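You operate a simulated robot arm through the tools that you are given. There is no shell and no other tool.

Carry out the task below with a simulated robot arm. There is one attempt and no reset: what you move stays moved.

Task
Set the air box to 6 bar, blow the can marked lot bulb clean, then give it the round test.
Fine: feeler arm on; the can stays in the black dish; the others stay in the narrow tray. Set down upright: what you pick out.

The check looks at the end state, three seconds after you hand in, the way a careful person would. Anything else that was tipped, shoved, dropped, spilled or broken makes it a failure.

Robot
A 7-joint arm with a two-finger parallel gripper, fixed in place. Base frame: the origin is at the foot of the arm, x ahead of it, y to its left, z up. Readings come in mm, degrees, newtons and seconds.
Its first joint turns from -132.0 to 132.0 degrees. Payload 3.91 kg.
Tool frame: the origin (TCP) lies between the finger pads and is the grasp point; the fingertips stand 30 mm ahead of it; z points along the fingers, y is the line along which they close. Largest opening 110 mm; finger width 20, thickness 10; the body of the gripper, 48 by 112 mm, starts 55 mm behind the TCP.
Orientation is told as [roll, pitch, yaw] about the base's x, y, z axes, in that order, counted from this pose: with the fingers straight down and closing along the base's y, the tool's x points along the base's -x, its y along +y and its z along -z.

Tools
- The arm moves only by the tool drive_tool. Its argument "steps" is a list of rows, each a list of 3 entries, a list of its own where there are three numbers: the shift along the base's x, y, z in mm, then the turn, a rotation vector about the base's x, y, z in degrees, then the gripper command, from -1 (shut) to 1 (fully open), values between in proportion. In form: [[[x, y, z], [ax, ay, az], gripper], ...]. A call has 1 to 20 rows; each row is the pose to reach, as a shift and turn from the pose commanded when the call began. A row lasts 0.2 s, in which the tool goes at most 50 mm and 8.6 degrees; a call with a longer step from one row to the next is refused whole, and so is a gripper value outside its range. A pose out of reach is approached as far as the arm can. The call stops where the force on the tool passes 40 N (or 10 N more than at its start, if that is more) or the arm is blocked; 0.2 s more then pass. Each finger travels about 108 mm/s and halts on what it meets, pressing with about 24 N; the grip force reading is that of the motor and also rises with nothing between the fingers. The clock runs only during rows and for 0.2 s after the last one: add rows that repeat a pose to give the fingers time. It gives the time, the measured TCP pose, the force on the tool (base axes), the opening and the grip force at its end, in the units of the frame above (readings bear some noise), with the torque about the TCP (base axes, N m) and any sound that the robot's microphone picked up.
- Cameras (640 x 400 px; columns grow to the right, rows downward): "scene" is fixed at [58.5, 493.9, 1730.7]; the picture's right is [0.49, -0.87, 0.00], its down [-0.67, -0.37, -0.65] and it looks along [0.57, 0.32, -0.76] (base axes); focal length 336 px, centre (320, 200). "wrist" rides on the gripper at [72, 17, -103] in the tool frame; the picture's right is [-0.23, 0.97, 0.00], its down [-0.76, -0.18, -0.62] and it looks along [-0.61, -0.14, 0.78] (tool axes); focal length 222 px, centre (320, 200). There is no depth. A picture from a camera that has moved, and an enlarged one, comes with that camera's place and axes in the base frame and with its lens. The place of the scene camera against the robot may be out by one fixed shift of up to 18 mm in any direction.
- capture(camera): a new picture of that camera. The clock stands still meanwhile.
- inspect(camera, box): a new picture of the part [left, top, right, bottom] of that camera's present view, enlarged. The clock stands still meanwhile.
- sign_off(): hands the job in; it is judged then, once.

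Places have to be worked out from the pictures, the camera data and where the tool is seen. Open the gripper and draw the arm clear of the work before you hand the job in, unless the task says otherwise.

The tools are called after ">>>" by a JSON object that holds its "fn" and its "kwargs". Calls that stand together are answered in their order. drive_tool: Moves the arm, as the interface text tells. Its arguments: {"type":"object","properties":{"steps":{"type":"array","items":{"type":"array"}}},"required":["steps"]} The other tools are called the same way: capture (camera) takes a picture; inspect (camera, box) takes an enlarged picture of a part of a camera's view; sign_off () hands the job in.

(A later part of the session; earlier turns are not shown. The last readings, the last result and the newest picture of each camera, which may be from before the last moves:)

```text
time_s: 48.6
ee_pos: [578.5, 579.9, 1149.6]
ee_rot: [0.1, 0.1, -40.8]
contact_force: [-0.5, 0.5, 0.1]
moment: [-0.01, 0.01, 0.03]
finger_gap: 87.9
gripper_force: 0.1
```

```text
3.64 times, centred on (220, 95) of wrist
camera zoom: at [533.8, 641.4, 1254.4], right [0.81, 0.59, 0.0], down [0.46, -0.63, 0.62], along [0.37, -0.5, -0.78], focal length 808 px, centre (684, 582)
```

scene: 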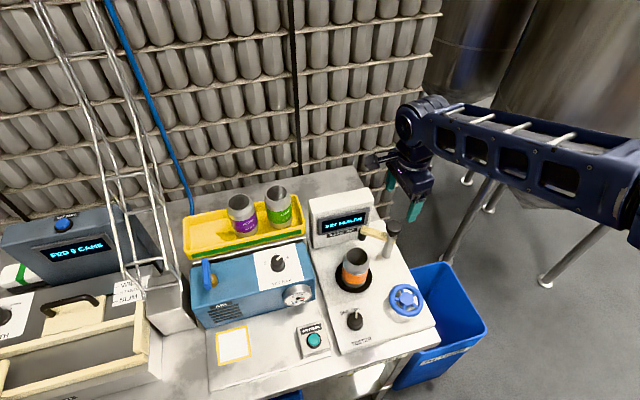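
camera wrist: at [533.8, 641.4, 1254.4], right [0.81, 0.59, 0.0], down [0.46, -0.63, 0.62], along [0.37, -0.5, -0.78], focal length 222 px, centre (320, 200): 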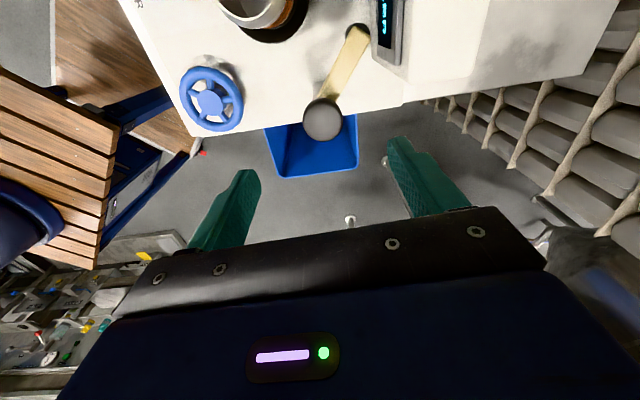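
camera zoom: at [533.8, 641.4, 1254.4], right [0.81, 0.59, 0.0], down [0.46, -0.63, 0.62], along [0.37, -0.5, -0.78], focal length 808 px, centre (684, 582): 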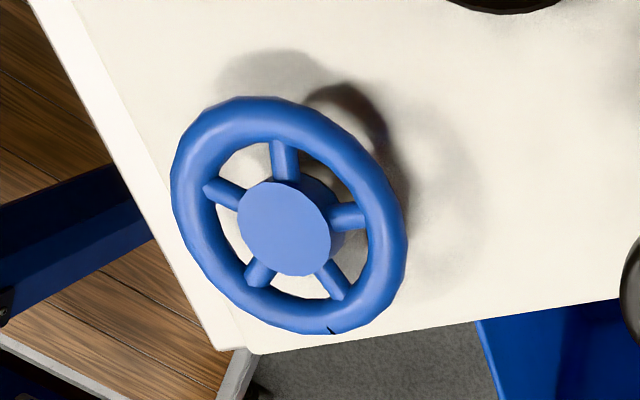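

The knob centre is about (+6.3, -4) mm from the tool axis, near [584, 577]. The feeler sits about 79 mm out from the post at about 101°, and the can lies at about 156° from the post, so a +56° swing is needed. I centre over the knob and descend to just above it.

>>> {"fn": "drive_tool", "kwargs": {"steps": [[[3, -2, -20], [0, 0, 0], 0.4], [[6.3, -4, -45], [0, 0, 0], 0.4], [[6.3, -4, -70], [0, 0, 0], 0.4], [[6.3, -4, -82], [0, 0, 0], 0.4], [[6.3, -4, -82], [0, 0, 0], 0.4]]}}

>>> {"fn": "capture", "kwargs": {"camera": "wrist"}}

>>> {"fn": "inspect", "kwargs": {"camera": "scene", "box": [340, 180, 450, 270]}}

```text
time_s: 49.8
ee_pos: [583.0, 579.5, 1068.3]
ee_rot: [0.2, 0.1, -40.8]
contact_force: [1.1, 0.3, 0.0]
moment: [0.04, 0.02, -0.01]
finger_gap: 76.8
gripper_force: 0.0
```

```text
taken
camera wrist: at [539.6, 637.8, 1171.2], right [0.81, 0.59, 0.0], down [0.46, -0.63, 0.62], along [0.37, -0.5, -0.78], focal length 222 px, centre (320, 200)
```

wrist: 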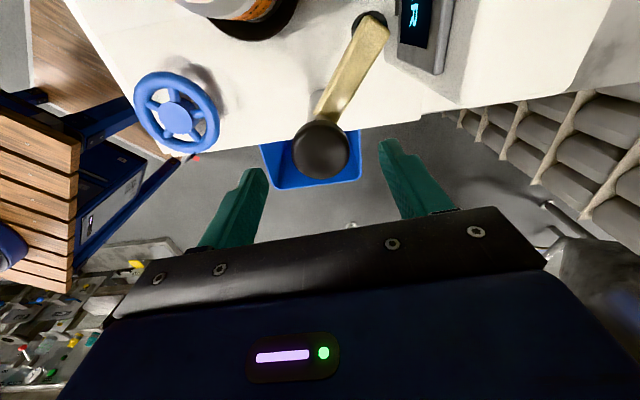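

```text
4.44 times, centred on (395, 225) of scene
camera zoom: at [58.5, 493.9, 1730.7], right [0.49, -0.87, 0.0], down [-0.67, -0.37, -0.65], along [0.57, 0.32, -0.76], focal length 1493 px, centre (-13, 89)
```

zoom: 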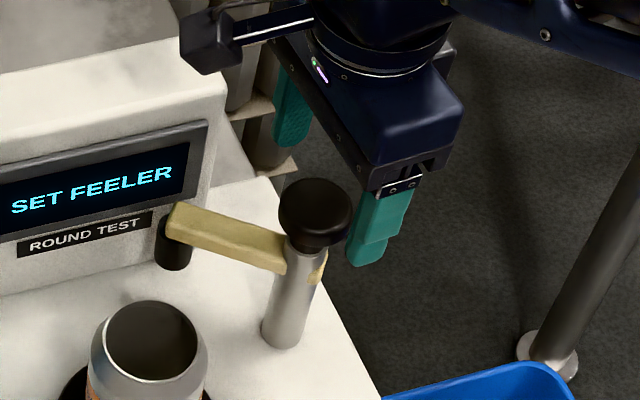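

The knob is now on the tool axis. I descend 31 mm so the fingertips straddle the knob head, then close.

>>> {"fn": "drive_tool", "kwargs": {"steps": [[[0, 0, -12], [0, 0, 0], 0.4], [[0, 0, -24], [0, 0, 0], 0.4], [[0, 0, -31], [0, 0, 0], 0.4], [[0, 0, -31], [0, 0, 0], 0.4], [[0, 0, -31], [0, 0, 0], -1], [[0, 0, -31], [0, 0, 0], -1], [[0, 0, -31], [0, 0, 0], -1]]}}

>>> {"fn": "capture", "kwargs": {"camera": "wrist"}}

>>> {"fn": "inspect", "kwargs": {"camera": "scene", "box": [340, 180, 450, 270]}}

```text
time_s: 51.4
ee_pos: [584.5, 577.8, 1037.6]
ee_rot: [0.1, 0.1, -40.7]
contact_force: [0.6, 1.5, 0.9]
moment: [0.03, 0.03, 0.06]
finger_gap: 41.4
gripper_force: 44.8
```

```text
taken
camera wrist: at [541.4, 637.3, 1141.7], right [0.81, 0.59, 0.0], down [0.46, -0.63, 0.62], along [0.37, -0.5, -0.78], focal length 222 px, centre (320, 200)
```

wrist: 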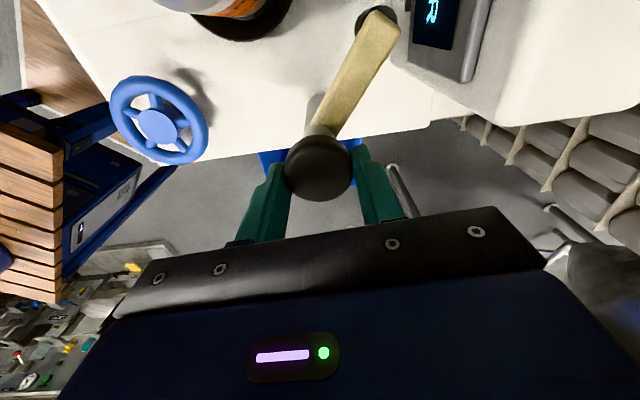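

```text
4.44 times, centred on (395, 225) of scene
camera zoom: at [58.5, 493.9, 1730.7], right [0.49, -0.87, 0.0], down [-0.67, -0.37, -0.65], along [0.57, 0.32, -0.76], focal length 1493 px, centre (-13, 89)
```

zoom: 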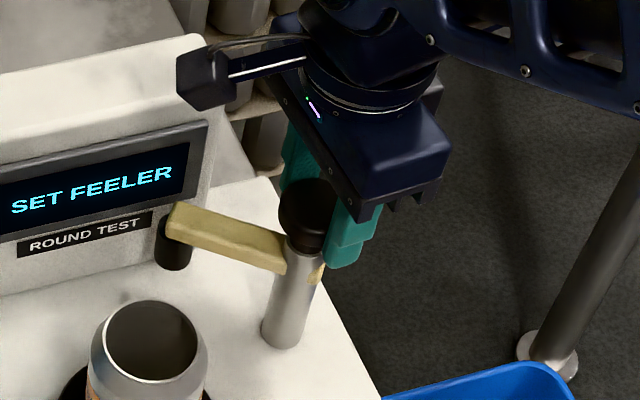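

The knob is gripped (41.4 mm). I turn it +18° counter-clockwise as a test to see whether the arm follows.

>>> {"fn": "drive_tool", "kwargs": {"steps": [[[0, 0, 0], [0, 0, 6], -1], [[0, 0, 0], [0, 0, 12], -1], [[0, 0, 0], [0, 0, 18], -1], [[0, 0, 0], [0, 0, 18], -1]]}}

>>> {"fn": "capture", "kwargs": {"camera": "wrist"}}

>>> {"fn": "inspect", "kwargs": {"camera": "scene", "box": [320, 180, 450, 290]}}

```text
time_s: 52.6
ee_pos: [586.6, 579.8, 1037.3]
ee_rot: [0.3, 0.1, -22.6]
contact_force: [7.5, 11.9, -11.3]
moment: [0.45, -0.22, -0.01]
finger_gap: 41.0
gripper_force: 44.8
stopped in row 4: the force on the tool passed its limit at 41 N (the readings are from after the stop); the commanded pose is now the measured one
```

```text
taken
camera wrist: at [525.3, 621.3, 1141.7], right [0.59, 0.81, 0.01], down [0.63, -0.46, 0.62], along [0.51, -0.36, -0.78], focal length 222 px, centre (320, 200)
```

wrist: 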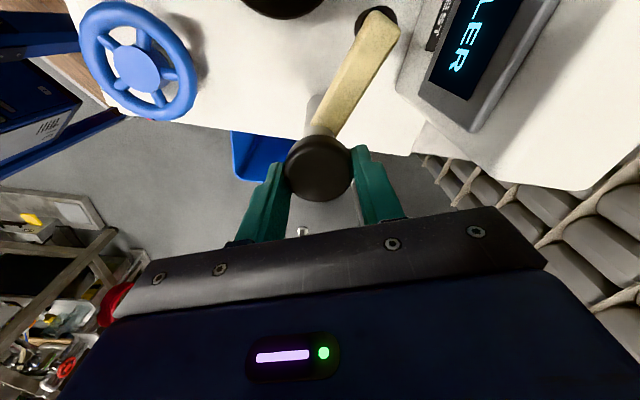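

```text
3.64 times, centred on (385, 235) of scene
camera zoom: at [58.5, 493.9, 1730.7], right [0.49, -0.87, 0.0], down [-0.67, -0.37, -0.65], along [0.57, 0.32, -0.76], focal length 1222 px, centre (84, 73)
```

zoom: 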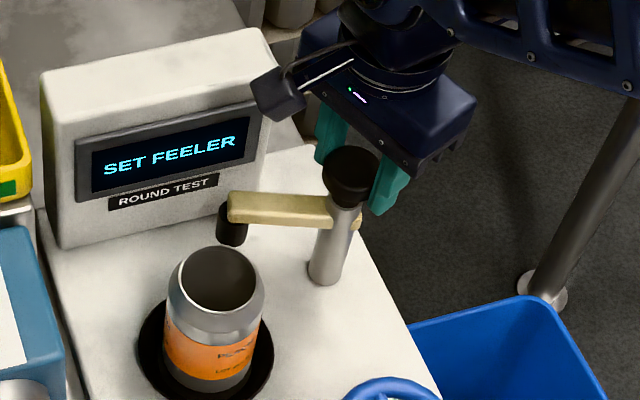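

The arm follows the knob, but the tool axis is a little off the post axis, which builds side force. I open, recentre about 3 mm toward the camera side, and check before re-gripping.

>>> {"fn": "drive_tool", "kwargs": {"steps": [[[0, 0, 0], [0, 0, 0], 0.1], [[0, 0, 0], [0, 0, 0], 0.1], [[0, 0, 0], [0, 0, 0], 0.1]]}}

>>> {"fn": "inspect", "kwargs": {"camera": "wrist", "box": [250, 100, 390, 210]}}

>>> {"fn": "inspect", "kwargs": {"camera": "scene", "box": [320, 180, 450, 290]}}

```text
time_s: 53.4
ee_pos: [584.7, 577.2, 1039.6]
ee_rot: [0.3, 0.1, -22.8]
contact_force: [-1.1, -0.3, 0.8]
moment: [-0.01, 0.01, 0.01]
finger_gap: 60.7
gripper_force: 0.0
```

```text
3.64 times, centred on (320, 155) of wrist
camera zoom: at [524.7, 620.5, 1142.5], right [0.59, 0.81, 0.0], down [0.63, -0.46, 0.62], along [0.51, -0.36, -0.78], focal length 808 px, centre (320, 364)
```

zoom: 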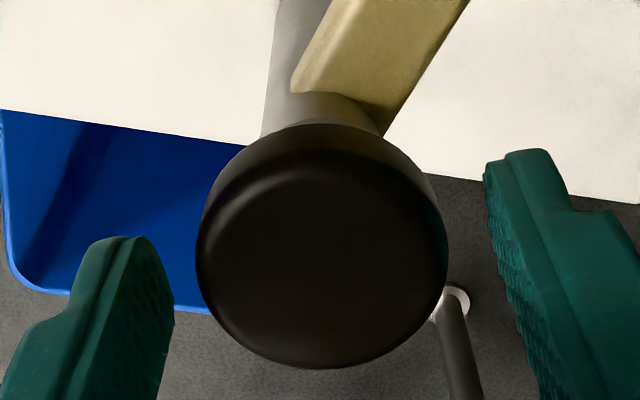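

```text
3.64 times, centred on (385, 235) of scene
camera zoom: at [58.5, 493.9, 1730.7], right [0.49, -0.87, 0.0], down [-0.67, -0.37, -0.65], along [0.57, 0.32, -0.76], focal length 1222 px, centre (84, 73)
```

zoom: 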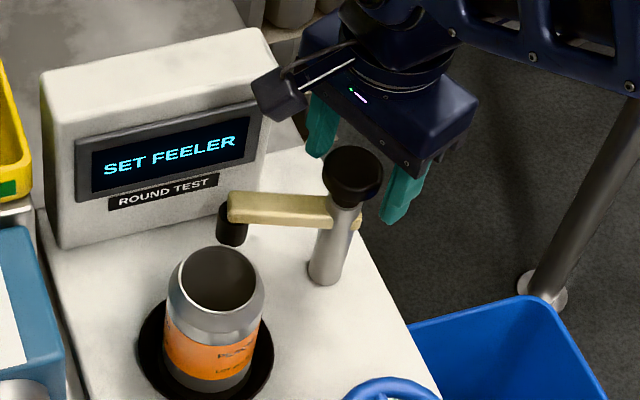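

After opening, the knob sits almost exactly on the tool axis. I re-grip and turn more slowly, another 20°.

>>> {"fn": "drive_tool", "kwargs": {"steps": [[[0, 0, 0], [0, 0, 0], -1], [[0, 0, 0], [0, 0, 0], -1], [[0, 0, 0], [0, 0, 3], -1], [[0, 0, 0], [0, 0, 6], -1], [[0, 0, 0], [0, 0, 9], -1], [[0, 0, 0], [0, 0, 12], -1], [[0, 0, 0], [0, 0, 15], -1], [[0, 0, 0], [0, 0, 18], -1], [[0, 0, 0], [0, 0, 20], -1], [[0, 0, 0], [0, 0, 20], -1]]}}

>>> {"fn": "capture", "kwargs": {"camera": "wrist"}}

>>> {"fn": "inspect", "kwargs": {"camera": "scene", "box": [320, 180, 450, 290]}}

```text
time_s: 55.1
ee_pos: [586.4, 578.4, 1038.8]
ee_rot: [0.6, 0.0, -6.3]
contact_force: [4.4, 10.9, -8.3]
moment: [0.45, -0.07, -0.04]
finger_gap: 41.3
gripper_force: 45.1
stopped in row 8: the force on the tool passed its limit at 41 N (the readings are from after the stop); the commanded pose is now the measured one
```

```text
taken
camera wrist: at [515.4, 603.2, 1142.4], right [0.33, 0.94, 0.01], down [0.74, -0.27, 0.62], along [0.59, -0.2, -0.78], focal length 222 px, centre (320, 200)
```

wrist: 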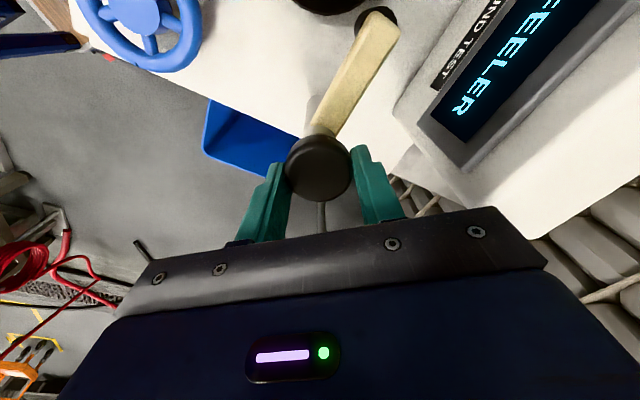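

```text
3.64 times, centred on (385, 235) of scene
camera zoom: at [58.5, 493.9, 1730.7], right [0.49, -0.87, 0.0], down [-0.67, -0.37, -0.65], along [0.57, 0.32, -0.76], focal length 1222 px, centre (84, 73)
```

zoom: 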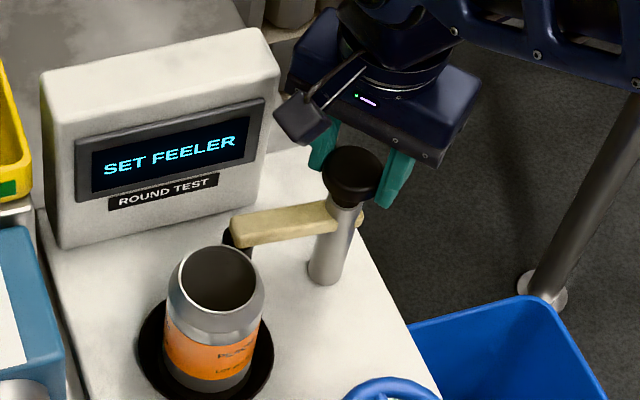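

Total turn so far is about 34°, and the feeler is swinging toward the can. I release, level the tool, re-grip, and continue.

>>> {"fn": "drive_tool", "kwargs": {"steps": [[[0, 0, 0], [0, 0, 0], 0.1], [[0, 0, 0], [0, 0, 0], 0.1], [[0, 0, 0], [-0.5, 0, 0], 0.1], [[0, 0, 0], [-0.5, 0, 0], 0.1]]}}

>>> {"fn": "inspect", "kwargs": {"camera": "wrist", "box": [250, 100, 390, 210]}}

>>> {"fn": "inspect", "kwargs": {"camera": "scene", "box": [340, 200, 420, 290]}}

```text
time_s: 56.1
ee_pos: [586.2, 578.8, 1039.6]
ee_rot: [-0.2, 0.0, -6.3]
contact_force: [0.3, -0.4, -0.7]
moment: [0.02, 0.05, -0.01]
finger_gap: 60.8
gripper_force: 0.1
```

```text
3.64 times, centred on (320, 155) of wrist
camera zoom: at [515.1, 603.5, 1143.2], right [0.33, 0.94, 0.0], down [0.74, -0.26, 0.62], along [0.59, -0.21, -0.78], focal length 808 px, centre (320, 364)
```

zoom: 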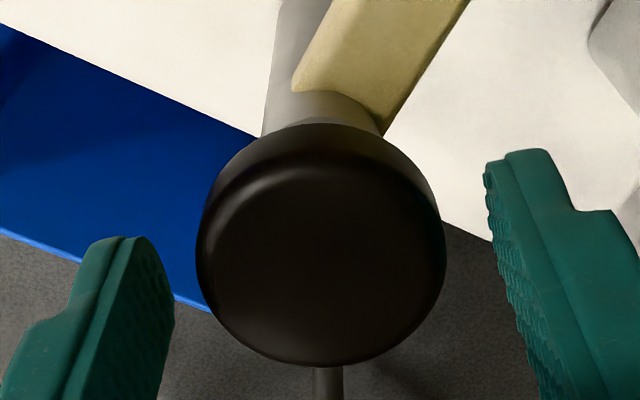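

```text
4.44 times, centred on (380, 245) of scene
camera zoom: at [58.5, 493.9, 1730.7], right [0.49, -0.87, 0.0], down [-0.67, -0.37, -0.65], along [0.57, 0.32, -0.76], focal length 1493 px, centre (53, 0)
```

zoom: 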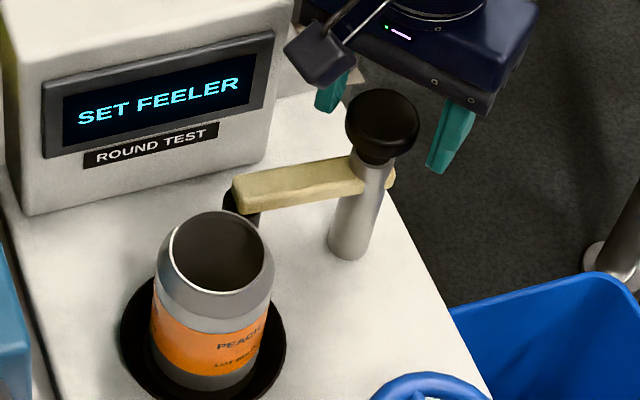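

The feeler is closing in on the can. I re-grip and turn about 14° more, watching the display.

>>> {"fn": "drive_tool", "kwargs": {"steps": [[[0, 0, 0], [0, 0, 0], -1], [[0, 0, 0], [0, 0, 0], -1], [[0, 0, 0], [0, 0, 2.5], -1], [[0, 0, 0], [0, 0, 5], -1], [[0, 0, 0], [0, 0, 7.5], -1], [[0, 0, 0], [0, 0, 10], -1], [[0, 0, 0], [0, 0, 12], -1], [[0, 0, 0], [0, 0, 14], -1]]}}

>>> {"fn": "capture", "kwargs": {"camera": "wrist"}}

>>> {"fn": "inspect", "kwargs": {"camera": "scene", "box": [340, 200, 420, 290]}}

```text
time_s: 57.9
ee_pos: [586.2, 579.8, 1040.2]
ee_rot: [0.0, -0.1, 7.8]
contact_force: [2.7, 30.5, 1.8]
moment: [0.89, -0.78, -0.09]
finger_gap: 41.2
gripper_force: 45.1
```

```text
taken
camera wrist: at [511.2, 587.1, 1143.1], right [0.09, 1.0, 0.0], down [0.78, -0.07, 0.62], along [0.62, -0.06, -0.78], focal length 222 px, centre (320, 200)
```

wrist: 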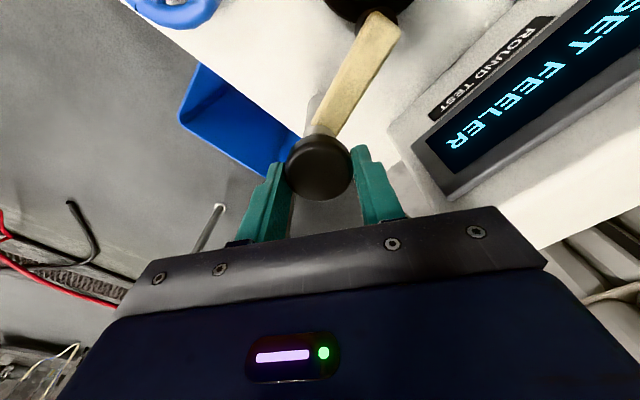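

```text
4.44 times, centred on (380, 245) of scene
camera zoom: at [58.5, 493.9, 1730.7], right [0.49, -0.87, 0.0], down [-0.67, -0.37, -0.65], along [0.57, 0.32, -0.76], focal length 1493 px, centre (53, 0)
```

zoom: 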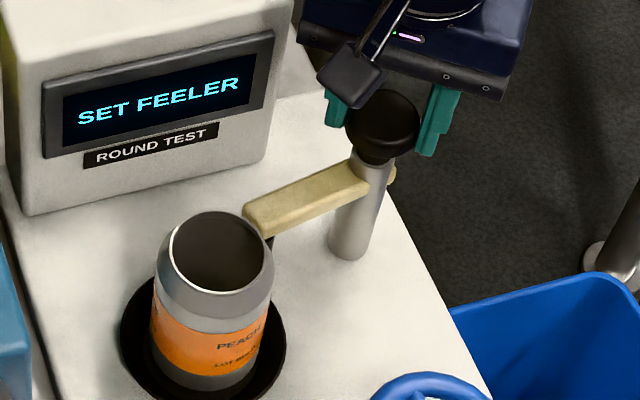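

The arm has turned about 48° in total. I zoom in on the feeler tip and can from the wrist view to see the remaining gap.

>>> {"fn": "inspect", "kwargs": {"camera": "wrist", "box": [300, 0, 440, 100]}}

>>> {"fn": "inspect", "kwargs": {"camera": "scene", "box": [340, 230, 400, 290]}}

```text
4.00 times, centred on (370, 50) of wrist
camera zoom: at [511.2, 587.1, 1143.1], right [0.09, 1.0, 0.0], down [0.78, -0.07, 0.62], along [0.62, -0.06, -0.78], focal length 888 px, centre (120, 800)
```

zoom: 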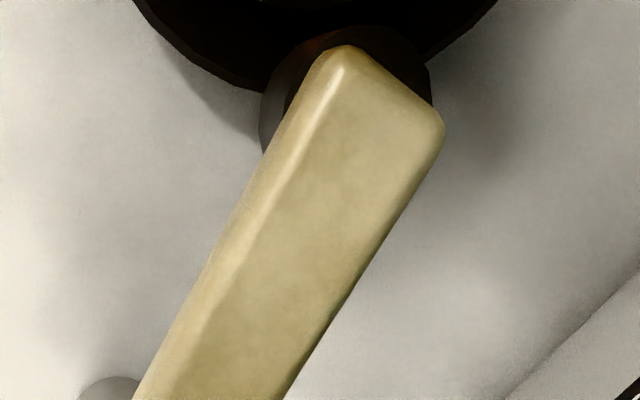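

```text
6.67 times, centred on (370, 260) of scene
camera zoom: at [58.5, 493.9, 1730.7], right [0.49, -0.87, 0.0], down [-0.67, -0.37, -0.65], along [0.57, 0.32, -0.76], focal length 2240 px, centre (-13, -200)
```

zoom: 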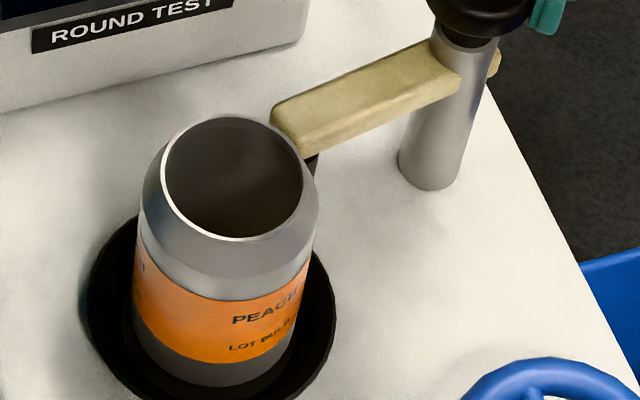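

I release and re-grip to shed the built-up side force, then finish in small increments.

>>> {"fn": "drive_tool", "kwargs": {"steps": [[[0, 0, 0], [0, 0, 0], 0.1], [[0, 0, 0], [0, 0, 0], 0.1], [[0, 0, 0], [0, 0, 0], 0.1]]}}

>>> {"fn": "inspect", "kwargs": {"camera": "wrist", "box": [250, 100, 390, 210]}}

>>> {"fn": "inspect", "kwargs": {"camera": "scene", "box": [320, 200, 420, 290]}}

```text
time_s: 58.7
ee_pos: [585.7, 578.8, 1039.7]
ee_rot: [-0.1, -0.1, 7.7]
contact_force: [0.0, -0.6, -0.2]
moment: [0.04, -0.01, -0.02]
finger_gap: 61.0
gripper_force: 0.1
```

```text
3.64 times, centred on (320, 155) of wrist
camera zoom: at [511.7, 585.8, 1143.3], right [0.09, 1.0, 0.0], down [0.78, -0.07, 0.62], along [0.62, -0.06, -0.78], focal length 808 px, centre (320, 364)
```

zoom: 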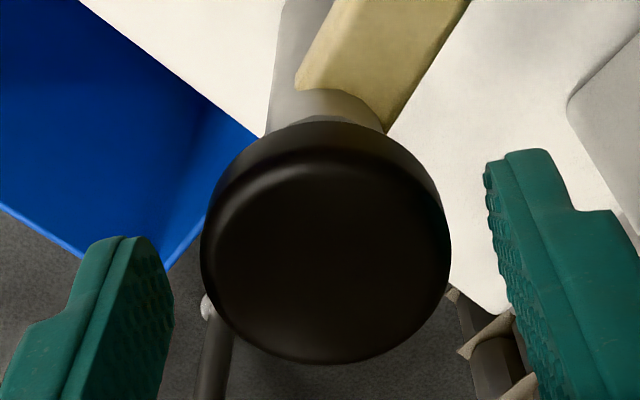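

```text
4.44 times, centred on (370, 245) of scene
camera zoom: at [58.5, 493.9, 1730.7], right [0.49, -0.87, 0.0], down [-0.67, -0.37, -0.65], along [0.57, 0.32, -0.76], focal length 1493 px, centre (98, 0)
```

zoom: 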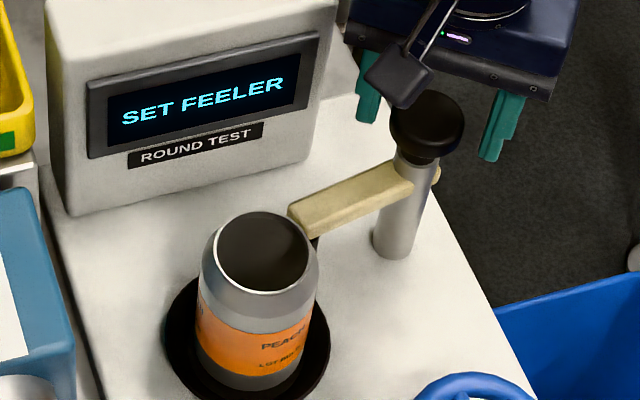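

The knob is 1 mm toward +y of the tool axis, so I shift by that, re-grip, and add 8° in small steps.

>>> {"fn": "drive_tool", "kwargs": {"steps": [[[0, 1, 0], [0, 0, 0], 0.1], [[0, 1, 0], [0, 0, 0], -1], [[0, 1, 0], [0, 0, 0], -1], [[0, 1, 0], [0, 0, 2], -1], [[0, 1, 0], [0, 0, 4], -1], [[0, 1, 0], [0, 0, 6], -1], [[0, 1, 0], [0, 0, 8], -1], [[0, 1, 0], [0, 0, 8], -1]]}}

>>> {"fn": "inspect", "kwargs": {"camera": "scene", "box": [320, 200, 420, 290]}}

>>> {"fn": "inspect", "kwargs": {"camera": "wrist", "box": [280, 0, 440, 120]}}

```text
time_s: 60.5
ee_pos: [584.5, 580.0, 1040.0]
ee_rot: [0.0, -0.2, 15.7]
contact_force: [0.3, 17.0, 1.6]
moment: [0.36, 0.55, -0.01]
finger_gap: 41.2
gripper_force: 44.8
```

```text
4.44 times, centred on (370, 245) of scene
camera zoom: at [58.5, 493.9, 1730.7], right [0.49, -0.87, 0.0], down [-0.67, -0.37, -0.65], along [0.57, 0.32, -0.76], focal length 1493 px, centre (98, 0)
```

zoom: 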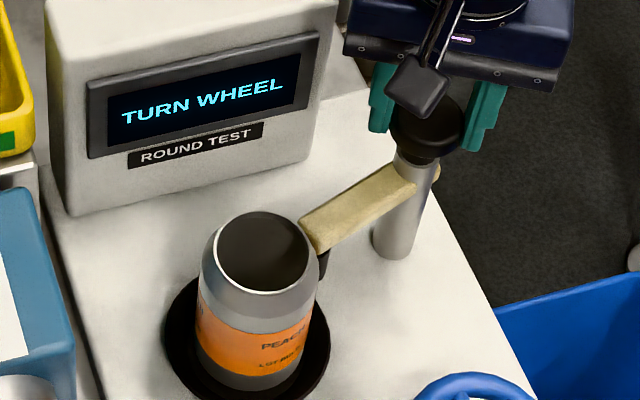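

```text
3.33 times, centred on (360, 60) of wrist
camera zoom: at [510.3, 577.0, 1143.3], right [-0.05, 1.0, 0.0], down [0.78, 0.04, 0.62], along [0.62, 0.03, -0.78], focal length 740 px, centre (187, 667)
```

zoom: 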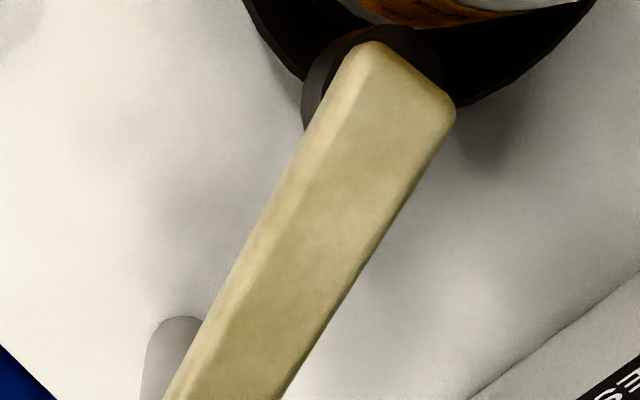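

The display now reads "TURN WHEEL". I release the knob, rise, and confirm the display holds.

>>> {"fn": "drive_tool", "kwargs": {"steps": [[[0, 0, 0], [0, 0, 0], 0.2], [[0, 0, 0], [0, 0, 0], 0.2], [[0, 0, 20], [0, 0, 0], 0.2], [[0, 0, 60], [0, 0, 0], 0.2], [[0, 0, 105], [0, 0, 0], 0.2], [[0, 0, 150], [0, 0, 0], 0.2], [[0, 0, 150], [0, 0, 0], 0.2]]}}

>>> {"fn": "capture", "kwargs": {"camera": "wrist"}}

>>> {"fn": "inspect", "kwargs": {"camera": "scene", "box": [300, 190, 460, 350]}}

```text
time_s: 62.1
ee_pos: [583.7, 578.7, 1190.5]
ee_rot: [-0.1, 0.0, 15.7]
contact_force: [-0.5, -0.5, -0.3]
moment: [0.0, 0.02, -0.03]
finger_gap: 65.9
gripper_force: 0.1
```

```text
taken
camera wrist: at [508.6, 576.5, 1293.7], right [-0.04, 1.0, 0.0], down [0.78, 0.04, 0.62], along [0.62, 0.03, -0.78], focal length 222 px, centre (320, 200)
```

wrist: 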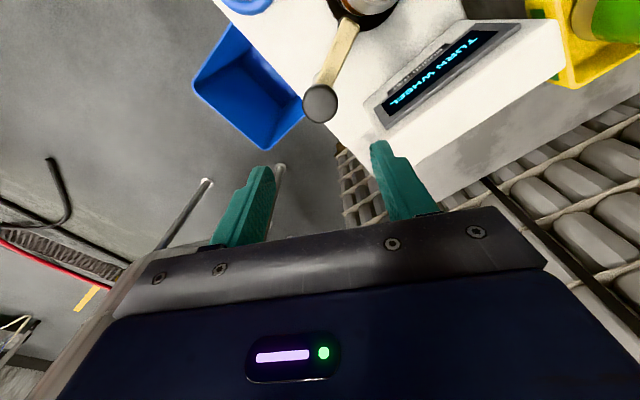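

```text
2.50 times, centred on (380, 270) of scene
camera zoom: at [58.5, 493.9, 1730.7], right [0.49, -0.87, 0.0], down [-0.67, -0.37, -0.65], along [0.57, 0.32, -0.76], focal length 840 px, centre (170, 25)
```

zoom: 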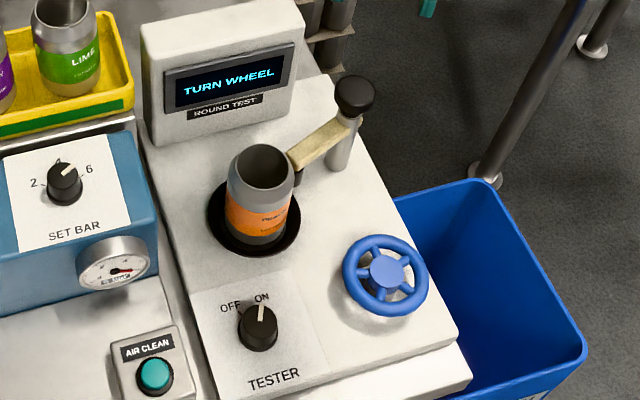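

Feeler set and display holds at "TURN WHEEL". The hand wheel's hub (Ø≈34 mm) top is at about [464, 486.5, 939.5]. I move over it to see how far the hub protrudes above the spokes.

>>> {"fn": "drive_tool", "kwargs": {"steps": [[[-15, -12, 0], [0, 0, 6], 0.2], [[-35, -27, 0], [0, 0, 12], 0.2], [[-55, -42, -5], [0, 0, 18], 0.2], [[-75, -58, -15], [0, 0, 24], 0.2], [[-95, -74, -30], [0, 0, 29], 0.2], [[-115, -89, -50], [0, 0, 29], 0.2], [[-119.5, -92, -80], [0, 0, 29], 0.2], [[-119.5, -92, -90], [0, 0, 29], 0.2], [[-119.5, -92, -90], [0, 0, 29], 0.2]]}}

>>> {"fn": "capture", "kwargs": {"camera": "wrist"}}

>>> {"fn": "inspect", "kwargs": {"camera": "wrist", "box": [250, 50, 390, 170]}}

>>> {"fn": "inspect", "kwargs": {"camera": "scene", "box": [370, 270, 440, 330]}}

```text
time_s: 64.1
ee_pos: [464.4, 488.4, 1097.4]
ee_rot: [-0.2, -0.1, 44.8]
contact_force: [0.1, -0.5, 0.4]
moment: [0.01, 0.02, 0.0]
finger_gap: 65.9
gripper_force: 0.0
```

```text
taken
camera wrist: at [400.8, 448.8, 1202.2], right [-0.52, 0.85, 0.0], down [0.67, 0.41, 0.62], along [0.53, 0.33, -0.78], focal length 222 px, centre (320, 200)
```

wrist: 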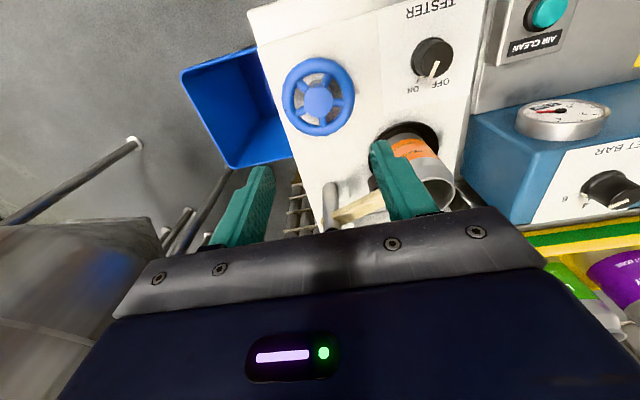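

```text
3.33 times, centred on (320, 110) of wrist
camera zoom: at [400.8, 448.8, 1202.2], right [-0.52, 0.85, 0.0], down [0.67, 0.41, 0.62], along [0.53, 0.33, -0.78], focal length 740 px, centre (320, 500)
```

zoom: 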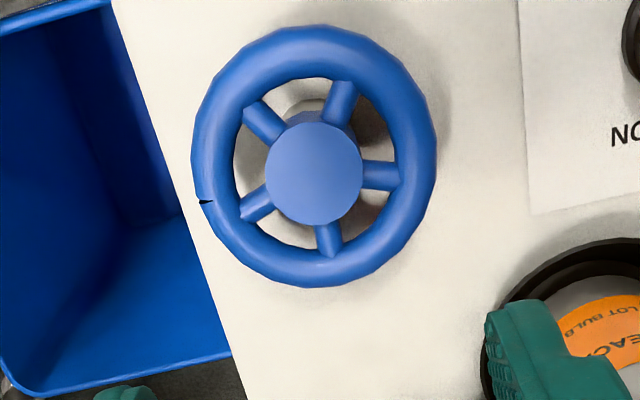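

```text
6.67 times, centred on (405, 300) of scene
camera zoom: at [58.5, 493.9, 1730.7], right [0.49, -0.87, 0.0], down [-0.67, -0.37, -0.65], along [0.57, 0.32, -0.76], focal length 2240 px, centre (-247, -467)
```

zoom: 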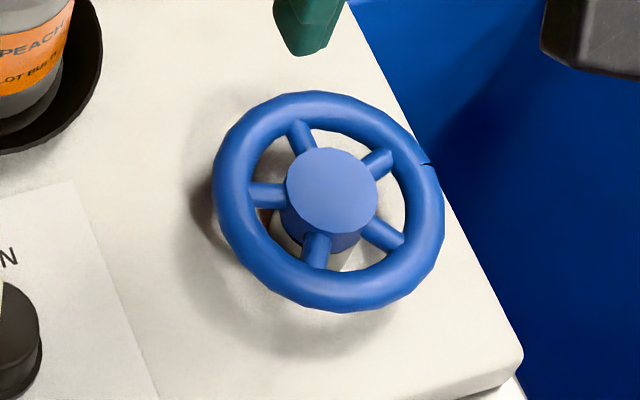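

The hub is nearly flush with the spokes, so I'll grip the whole rim from outside (Ø≈84 mm, which fits the 110 mm opening) and turn it about its centre. I centre over it (shift -1.5, -3.2), open fully, and turn the tool to yaw ≈120 while still high.

>>> {"fn": "drive_tool", "kwargs": {"steps": [[[0, -1, 0], [0, 0, 7.5], 0.6], [[-1, -2, 0], [0, 0, 15], 1], [[-1.5, -3.2, 0], [0, 0, 22.5], 1], [[-1.5, -3.2, 0], [0, 0, 30], 1], [[-1.5, -3.2, 0], [0, 0, 37.5], 1], [[-1.5, -3.2, 0], [0, 0, 45], 1], [[-1.5, -3.2, 0], [0, 0, 52.5], 1], [[-1.5, -3.2, 0], [0, 0, 60], 1], [[-1.5, -3.2, 0], [0, 0, 67.5], 1], [[-1.5, -3.2, 0], [0, 0, 75], 1], [[-1.5, -3.2, 0], [0, 0, 75], 1]]}}

>>> {"fn": "capture", "kwargs": {"camera": "wrist"}}

>>> {"fn": "inspect", "kwargs": {"camera": "wrist", "box": [250, 50, 390, 170]}}

>>> {"fn": "capture", "kwargs": {"camera": "scene"}}

```text
time_s: 66.5
ee_pos: [464.7, 484.0, 1098.9]
ee_rot: [0.0, 0.0, 119.8]
contact_force: [1.2, 0.3, -0.2]
moment: [0.01, 0.01, 0.0]
finger_gap: 110.0
gripper_force: 0.2
```

```text
taken
camera wrist: at [485.3, 412.7, 1202.6], right [-0.96, -0.29, 0.0], down [-0.22, 0.75, 0.62], along [-0.18, 0.6, -0.78], focal length 222 px, centre (320, 200)
```

wrist: 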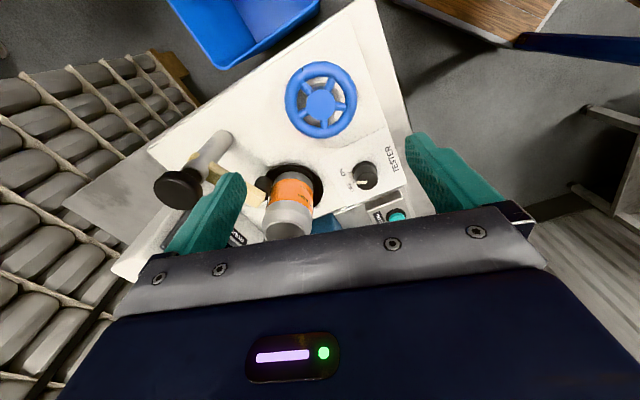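

```text
3.33 times, centred on (320, 110) of wrist
camera zoom: at [485.3, 412.7, 1202.6], right [-0.96, -0.29, 0.0], down [-0.22, 0.75, 0.62], along [-0.18, 0.6, -0.78], focal length 740 px, centre (320, 500)
```

zoom: 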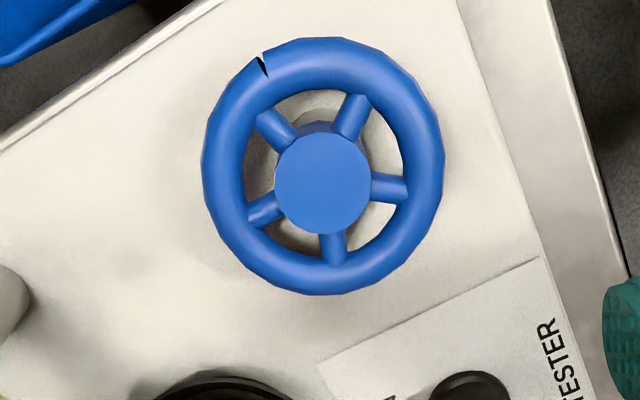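

```text
taken
```

scene: 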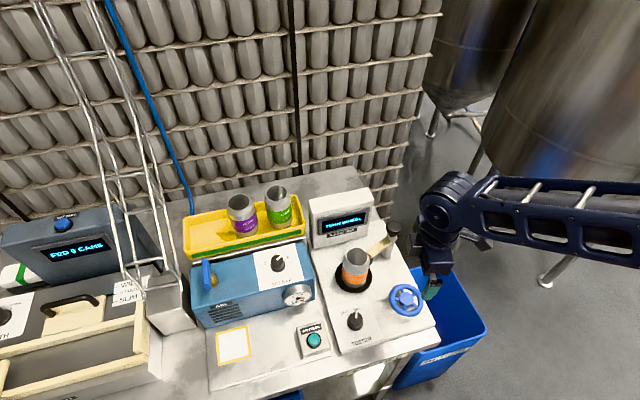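

The wheel is centred within 1 mm at yaw 120 too. I shift (-1, -0.2), descend so the fingers straddle the rim, and close on it.

>>> {"fn": "drive_tool", "kwargs": {"steps": [[[-1, -0.2, -40], [0, 0, 0], 1], [[-1, -0.2, -80], [0, 0, 0], 1], [[-1, -0.2, -115], [0, 0, 0], 1], [[-1, -0.2, -135], [0, 0, 0], 1], [[-1, -0.2, -147], [0, 0, 0], 1], [[-1, -0.2, -147], [0, 0, 0], 1], [[-1, -0.2, -147], [0, 0, 0], -1], [[-1, -0.2, -147], [0, 0, 0], -1], [[-1, -0.2, -147], [0, 0, 0], -1]]}}

>>> {"fn": "capture", "kwargs": {"camera": "wrist"}}

>>> {"fn": "inspect", "kwargs": {"camera": "scene", "box": [320, 200, 460, 340]}}

```text
time_s: 68.5
ee_pos: [463.5, 484.8, 951.7]
ee_rot: [0.1, 0.1, 119.8]
contact_force: [-28.6, -10.5, -2.7]
moment: [-0.73, 1.14, -0.03]
finger_gap: 85.8
gripper_force: 45.7
```

```text
taken
camera wrist: at [484.6, 413.0, 1055.7], right [-0.96, -0.29, 0.0], down [-0.22, 0.75, 0.62], along [-0.18, 0.6, -0.78], focal length 222 px, centre (320, 200)
```

wrist: 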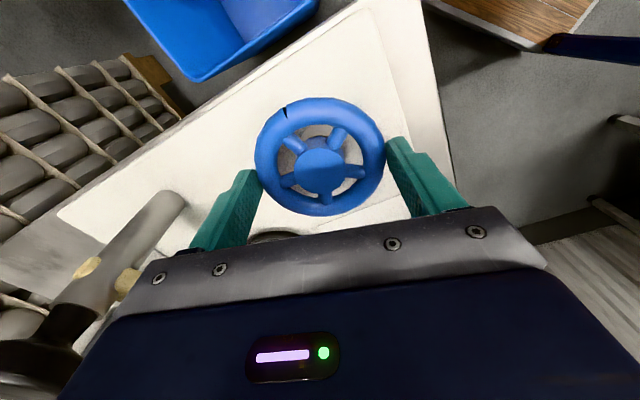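

```text
2.86 times, centred on (390, 270) of scene
camera zoom: at [58.5, 493.9, 1730.7], right [0.49, -0.87, 0.0], down [-0.67, -0.37, -0.65], along [0.57, 0.32, -0.76], focal length 960 px, centre (120, 0)
```

zoom: 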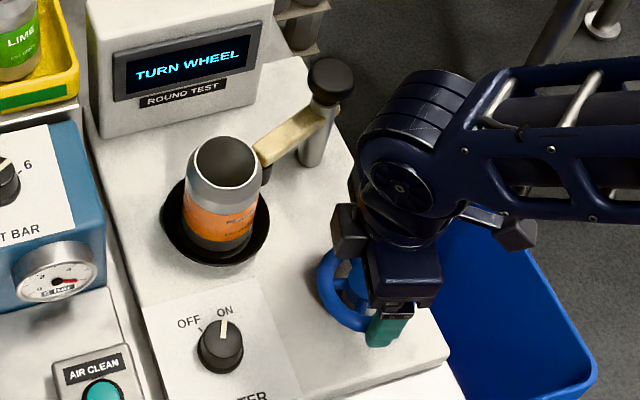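

The rim is gripped (85.8 mm), with about 30 N side force showing I'm slightly off-centre toward +x/+y. I shift about 1.2 mm in that direction to relieve it.

>>> {"fn": "drive_tool", "kwargs": {"steps": [[[-0.5, -0.3, 0], [0, 0, 0], -1], [[-1, -0.6, 0], [0, 0, 0], -1], [[-1, -0.6, 0], [0, 0, 0], -1]]}}

```text
time_s: 69.3
ee_pos: [463.7, 485.5, 952.0]
ee_rot: [-0.2, -0.1, 119.7]
contact_force: [-19.0, 0.9, -13.5]
moment: [0.38, 0.23, -0.02]
finger_gap: 86.2
gripper_force: 44.8
```

Force is dropping; another small shift in -x.

>>> {"fn": "drive_tool", "kwargs": {"steps": [[[-0.8, 0, 0], [0, 0, 0], -1], [[-1.5, 0, 0], [0, 0, 0], -1], [[-1.5, 0, 0], [0, 0, 0], -1]]}}

```text
time_s: 70.1
ee_pos: [463.4, 484.5, 951.5]
ee_rot: [0.0, -0.1, 119.6]
contact_force: [13.8, 5.2, -19.9]
moment: [0.27, -0.32, 0.01]
finger_gap: 86.0
gripper_force: 45.3
```

Now slightly overshot; I shift +0.6 in x and -0.8 in z to balance, then start turning clockwise slowly.

>>> {"fn": "drive_tool", "kwargs": {"steps": [[[0.6, 0, -0.8], [0, 0, 0], -1], [[0.6, 0, -0.8], [0, 0, 0], -1], [[0.6, 0, -0.8], [0, 0, -3], -1], [[0.6, 0, -0.8], [0, 0, -6], -1], [[0.6, 0, -0.8], [0, 0, -9], -1], [[0.6, 0, -0.8], [0, 0, -12], -1], [[0.6, 0, -0.8], [0, 0, -15], -1]]}}

>>> {"fn": "capture", "kwargs": {"camera": "wrist"}}

>>> {"fn": "inspect", "kwargs": {"camera": "scene", "box": [320, 200, 460, 340]}}

```text
time_s: 71.7
ee_pos: [463.4, 484.0, 952.5]
ee_rot: [-0.1, 0.0, 104.6]
contact_force: [25.4, 0.9, 15.7]
moment: [-0.77, -0.83, 0.0]
finger_gap: 85.7
gripper_force: 44.5
```

```text
taken
camera wrist: at [464.8, 409.5, 1055.7], right [-1.0, -0.03, 0.0], down [-0.02, 0.78, 0.63], along [-0.02, 0.62, -0.78], focal length 222 px, centre (320, 200)
```

wrist: 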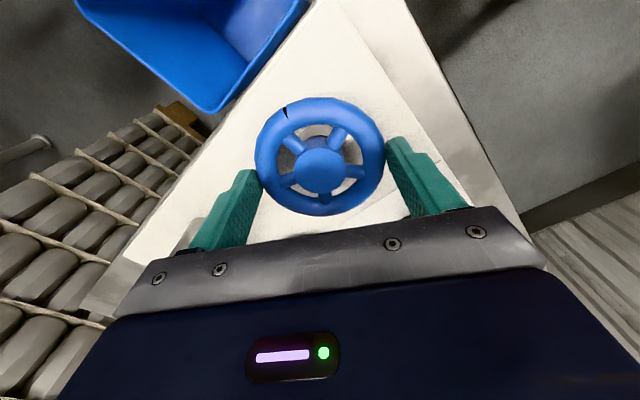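

```text
2.86 times, centred on (390, 270) of scene
camera zoom: at [58.5, 493.9, 1730.7], right [0.49, -0.87, 0.0], down [-0.67, -0.37, -0.65], along [0.57, 0.32, -0.76], focal length 960 px, centre (120, 0)
```

zoom: 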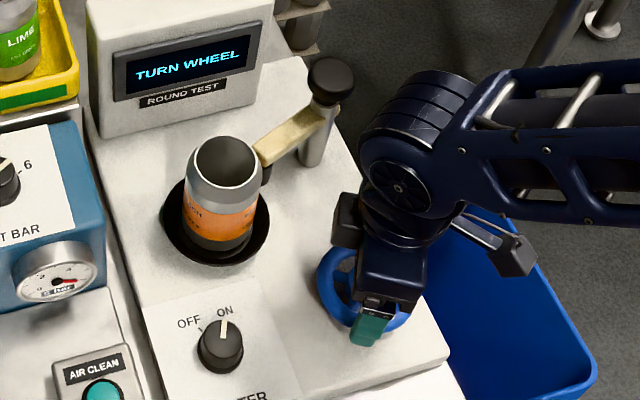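

The wheel turns with the gripper and the can's label has rotated with it. I re-balance slightly (+1 in x) and keep turning.

>>> {"fn": "drive_tool", "kwargs": {"steps": [[[1, 0, 0.5], [0, 0, -3], -1], [[1, 0, 0.5], [0, 0, -7], -1], [[1, 0, 0.5], [0, 0, -11], -1], [[1, 0, 0.5], [0, 0, -15], -1], [[1, 0, 0.5], [0, 0, -19], -1], [[1, 0, 0.5], [0, 0, -23], -1], [[1, 0, 0.5], [0, 0, -27], -1], [[1, 0, 0.5], [0, 0, -30], -1]]}}

>>> {"fn": "inspect", "kwargs": {"camera": "scene", "box": [320, 200, 460, 340]}}

```text
time_s: 73.5
ee_pos: [462.2, 483.9, 952.2]
ee_rot: [-0.1, -0.1, 74.6]
contact_force: [24.1, -1.2, 18.1]
moment: [-0.38, -0.96, -0.01]
finger_gap: 85.4
gripper_force: 44.8
```

```text
2.86 times, centred on (390, 270) of scene
camera zoom: at [58.5, 493.9, 1730.7], right [0.49, -0.87, 0.0], down [-0.67, -0.37, -0.65], along [0.57, 0.32, -0.76], focal length 960 px, centre (120, 0)
```

zoom: 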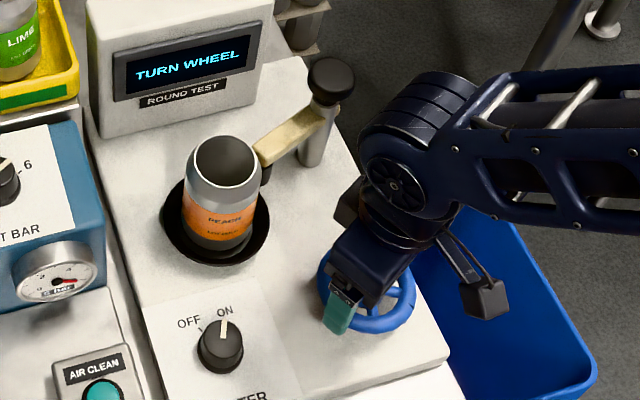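

Turned 45° so far and the display still says TURN WHEEL. I continue clockwise with small balancing shifts.

>>> {"fn": "drive_tool", "kwargs": {"steps": [[[0.9, 0, 0.6], [0, 0, -3], -1], [[0.9, 0, 0.6], [0, 0, -7], -1], [[0.9, 0, 0.6], [0, 0, -11], -1], [[0.9, 0, 0.6], [0, 0, -15], -1], [[0.9, 0, 0.6], [0, 0, -19], -1], [[0.9, 0, 0.6], [0, 0, -23], -1], [[0.9, 0, 0.6], [0, 0, -27], -1], [[0.9, 0, 0.6], [0, 0, -31], -1], [[0.9, 0, 0.6], [0, 0, -35], -1], [[0.9, 0, 0.6], [0, 0, -39], -1], [[0.9, 0, 0.6], [0, 0, -43], -1], [[0.9, 0, 0.6], [0, 0, -45], -1]]}}

>>> {"fn": "inspect", "kwargs": {"camera": "scene", "box": [320, 200, 460, 340]}}

```text
time_s: 76.1
ee_pos: [463.4, 483.0, 952.7]
ee_rot: [-0.1, 0.1, 29.7]
contact_force: [-25.9, 1.7, -25.6]
moment: [-0.16, 0.63, 0.02]
finger_gap: 85.1
gripper_force: 45.1
```

```text
2.86 times, centred on (390, 270) of scene
camera zoom: at [58.5, 493.9, 1730.7], right [0.49, -0.87, 0.0], down [-0.67, -0.37, -0.65], along [0.57, 0.32, -0.76], focal length 960 px, centre (120, 0)
```

zoom: 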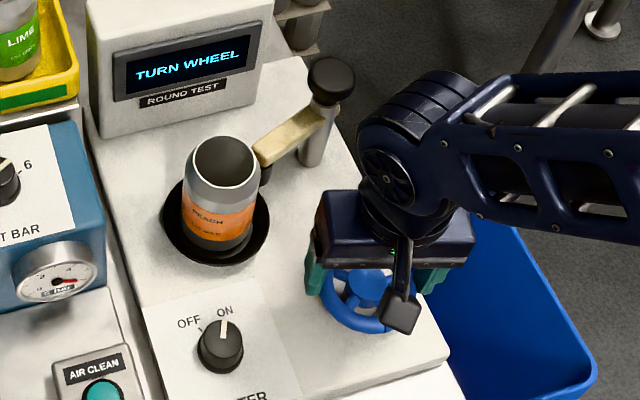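

90° done. I rebalance the other way and continue to about yaw -30.

>>> {"fn": "drive_tool", "kwargs": {"steps": [[[-1, 0, -0.8], [0, 0, -3], -1], [[-1, 0, -0.8], [0, 0, -7], -1], [[-1, 0, -0.8], [0, 0, -11], -1], [[-1, 0, -0.8], [0, 0, -15], -1], [[-1, 0, -0.8], [0, 0, -19], -1], [[-1, 0, -0.8], [0, 0, -23], -1], [[-1, 0, -0.8], [0, 0, -27], -1], [[-1, 0, -0.8], [0, 0, -31], -1], [[-1, 0, -0.8], [0, 0, -35], -1], [[-1, 0, -0.8], [0, 0, -39], -1], [[-1, 0, -0.8], [0, 0, -43], -1], [[-1, 0, -0.8], [0, 0, -47], -1], [[-1, 0, -0.8], [0, 0, -51], -1], [[-1, 0, -0.8], [0, 0, -55], -1], [[-1, 0, -0.8], [0, 0, -58], -1]]}}

>>> {"fn": "inspect", "kwargs": {"camera": "scene", "box": [320, 200, 460, 340]}}

```text
time_s: 79.3
ee_pos: [463.2, 484.0, 952.9]
ee_rot: [0.1, -0.1, -28.4]
contact_force: [19.6, 27.5, 18.0]
moment: [1.44, -1.52, 0.03]
finger_gap: 85.4
gripper_force: 45.0
```

```text
2.86 times, centred on (390, 270) of scene
camera zoom: at [58.5, 493.9, 1730.7], right [0.49, -0.87, 0.0], down [-0.67, -0.37, -0.65], along [0.57, 0.32, -0.76], focal length 960 px, centre (120, 0)
```

zoom: 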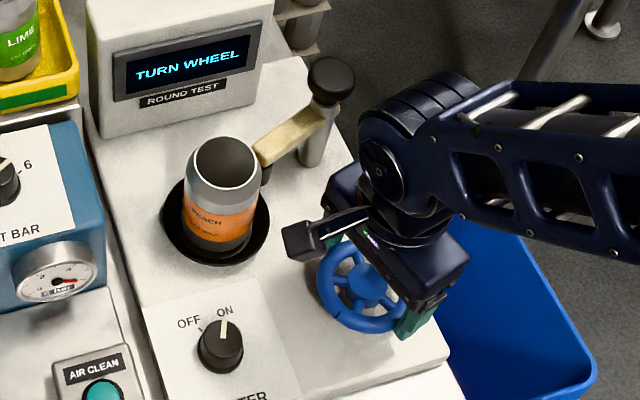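

148° turned and the display is unchanged. I check the can's label for how far it has rotated, then release for a second bite.

>>> {"fn": "inspect", "kwargs": {"camera": "scene", "box": [335, 235, 385, 300]}}

>>> {"fn": "drive_tool", "kwargs": {"steps": [[[0, 0, 0], [0, 0, 0], 1], [[0, 0, 0], [0, 0, 0], 1], [[0, 0, 0], [0, 0, 0], 1]]}}

>>> {"fn": "capture", "kwargs": {"camera": "wrist"}}

```text
6.15 times, centred on (360, 268) of scene
camera zoom: at [58.5, 493.9, 1730.7], right [0.49, -0.87, 0.0], down [-0.67, -0.37, -0.65], along [0.57, 0.32, -0.76], focal length 2068 px, centre (74, -215)
```

zoom: 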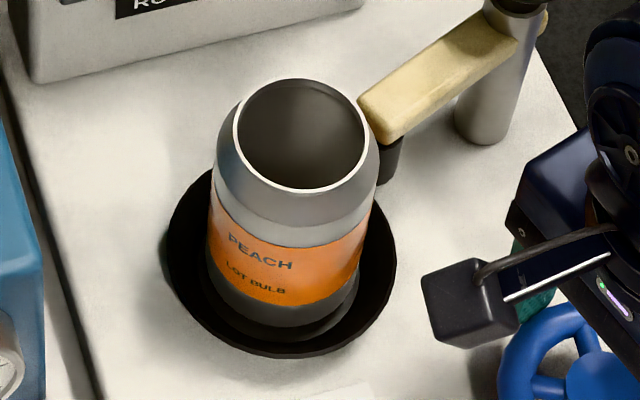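

```text
time_s: 80.1
ee_pos: [462.5, 483.3, 952.1]
ee_rot: [-0.2, -0.1, -28.3]
contact_force: [-0.2, 0.2, 0.0]
moment: [-0.01, 0.04, 0.0]
finger_gap: 109.9
gripper_force: 0.0
```

```text
taken
camera wrist: at [406.2, 532.9, 1055.9], right [0.66, 0.75, 0.0], down [0.59, -0.52, 0.62], along [0.47, -0.41, -0.78], focal length 222 px, centre (320, 200)
```

wrist: 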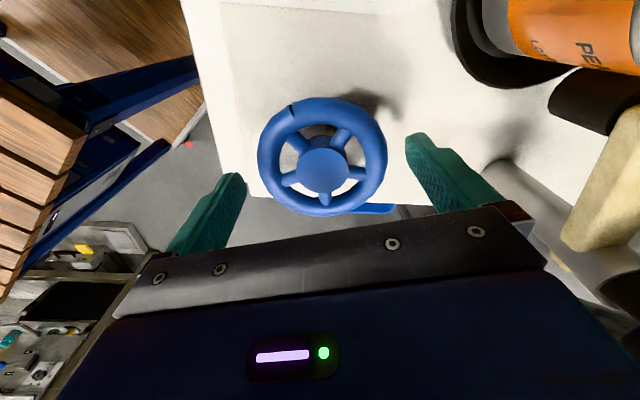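

Released cleanly. I sweep the open fingers back to yaw ≈120 around the rim for the second bite.

>>> {"fn": "drive_tool", "kwargs": {"steps": [[[0, 0, 0.5], [0, 0, 8], 1], [[0, 0, 0.5], [0, 0, 16], 1], [[0, 0, 0.5], [0, 0, 24], 1], [[0, 0, 0.5], [0, 0, 32], 1], [[0, 0, 0.5], [0, 0, 40], 1], [[0, 0, 0.5], [0, 0, 48], 1], [[0, 0, 0.5], [0, 0, 56], 1], [[0, 0, 0.5], [0, 0, 64], 1], [[0, 0, 0.5], [0, 0, 72], 1], [[0, 0, 0.5], [0, 0, 80], 1], [[0, 0, 0.5], [0, 0, 88], 1], [[0, 0, 0.5], [0, 0, 96], 1], [[0, 0, 0.5], [0, 0, 104], 1], [[-0.9, 0, 0.5], [0, 0, 112], 1], [[-0.9, 0, 0.5], [0, 0, 120], 1], [[-0.9, 0, 0.5], [0, 0, 128], 1], [[-0.9, 0, 0.5], [0, 0, 136], 1], [[-0.9, 0, 0.5], [0, 0, 144], 1], [[-0.9, 0, 0.5], [0, 0, 148], 1], [[-0.9, 0, 0.5], [0, 0, 148], 1]]}}

>>> {"fn": "inspect", "kwargs": {"camera": "scene", "box": [320, 200, 460, 340]}}

>>> {"fn": "inspect", "kwargs": {"camera": "wrist", "box": [220, 70, 420, 230]}}

```text
time_s: 84.3
ee_pos: [461.9, 483.5, 952.5]
ee_rot: [-0.1, -0.1, 119.8]
contact_force: [-0.5, 0.2, -0.8]
moment: [-0.03, 0.01, -0.01]
finger_gap: 110.0
gripper_force: 0.0
```

```text
2.86 times, centred on (390, 270) of scene
camera zoom: at [58.5, 493.9, 1730.7], right [0.49, -0.87, 0.0], down [-0.67, -0.37, -0.65], along [0.57, 0.32, -0.76], focal length 960 px, centre (120, 0)
```

zoom: 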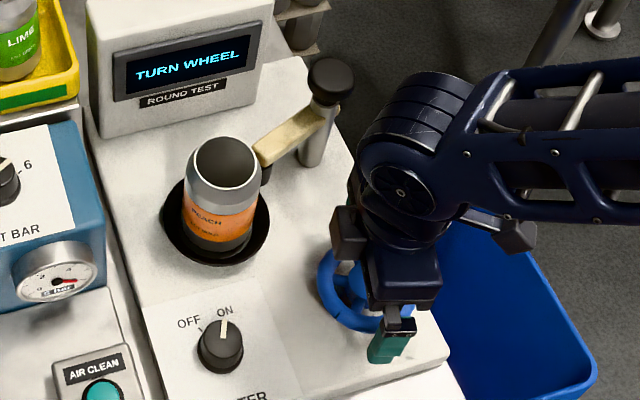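

```text
2.50 times, centred on (320, 150) of wrist
camera zoom: at [482.0, 412.8, 1056.3], right [-0.96, -0.29, 0.0], down [-0.22, 0.75, 0.62], along [-0.18, 0.6, -0.78], focal length 555 px, centre (320, 325)
```

zoom: 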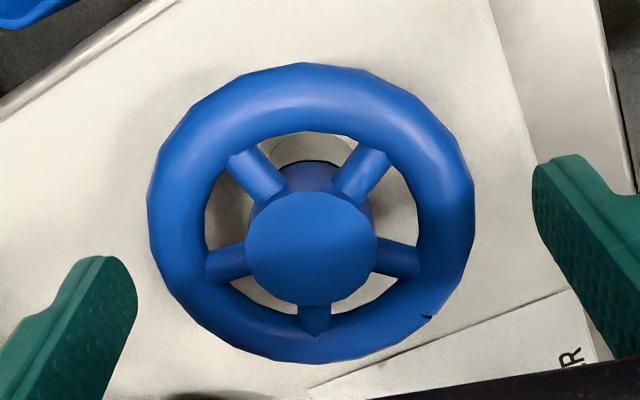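

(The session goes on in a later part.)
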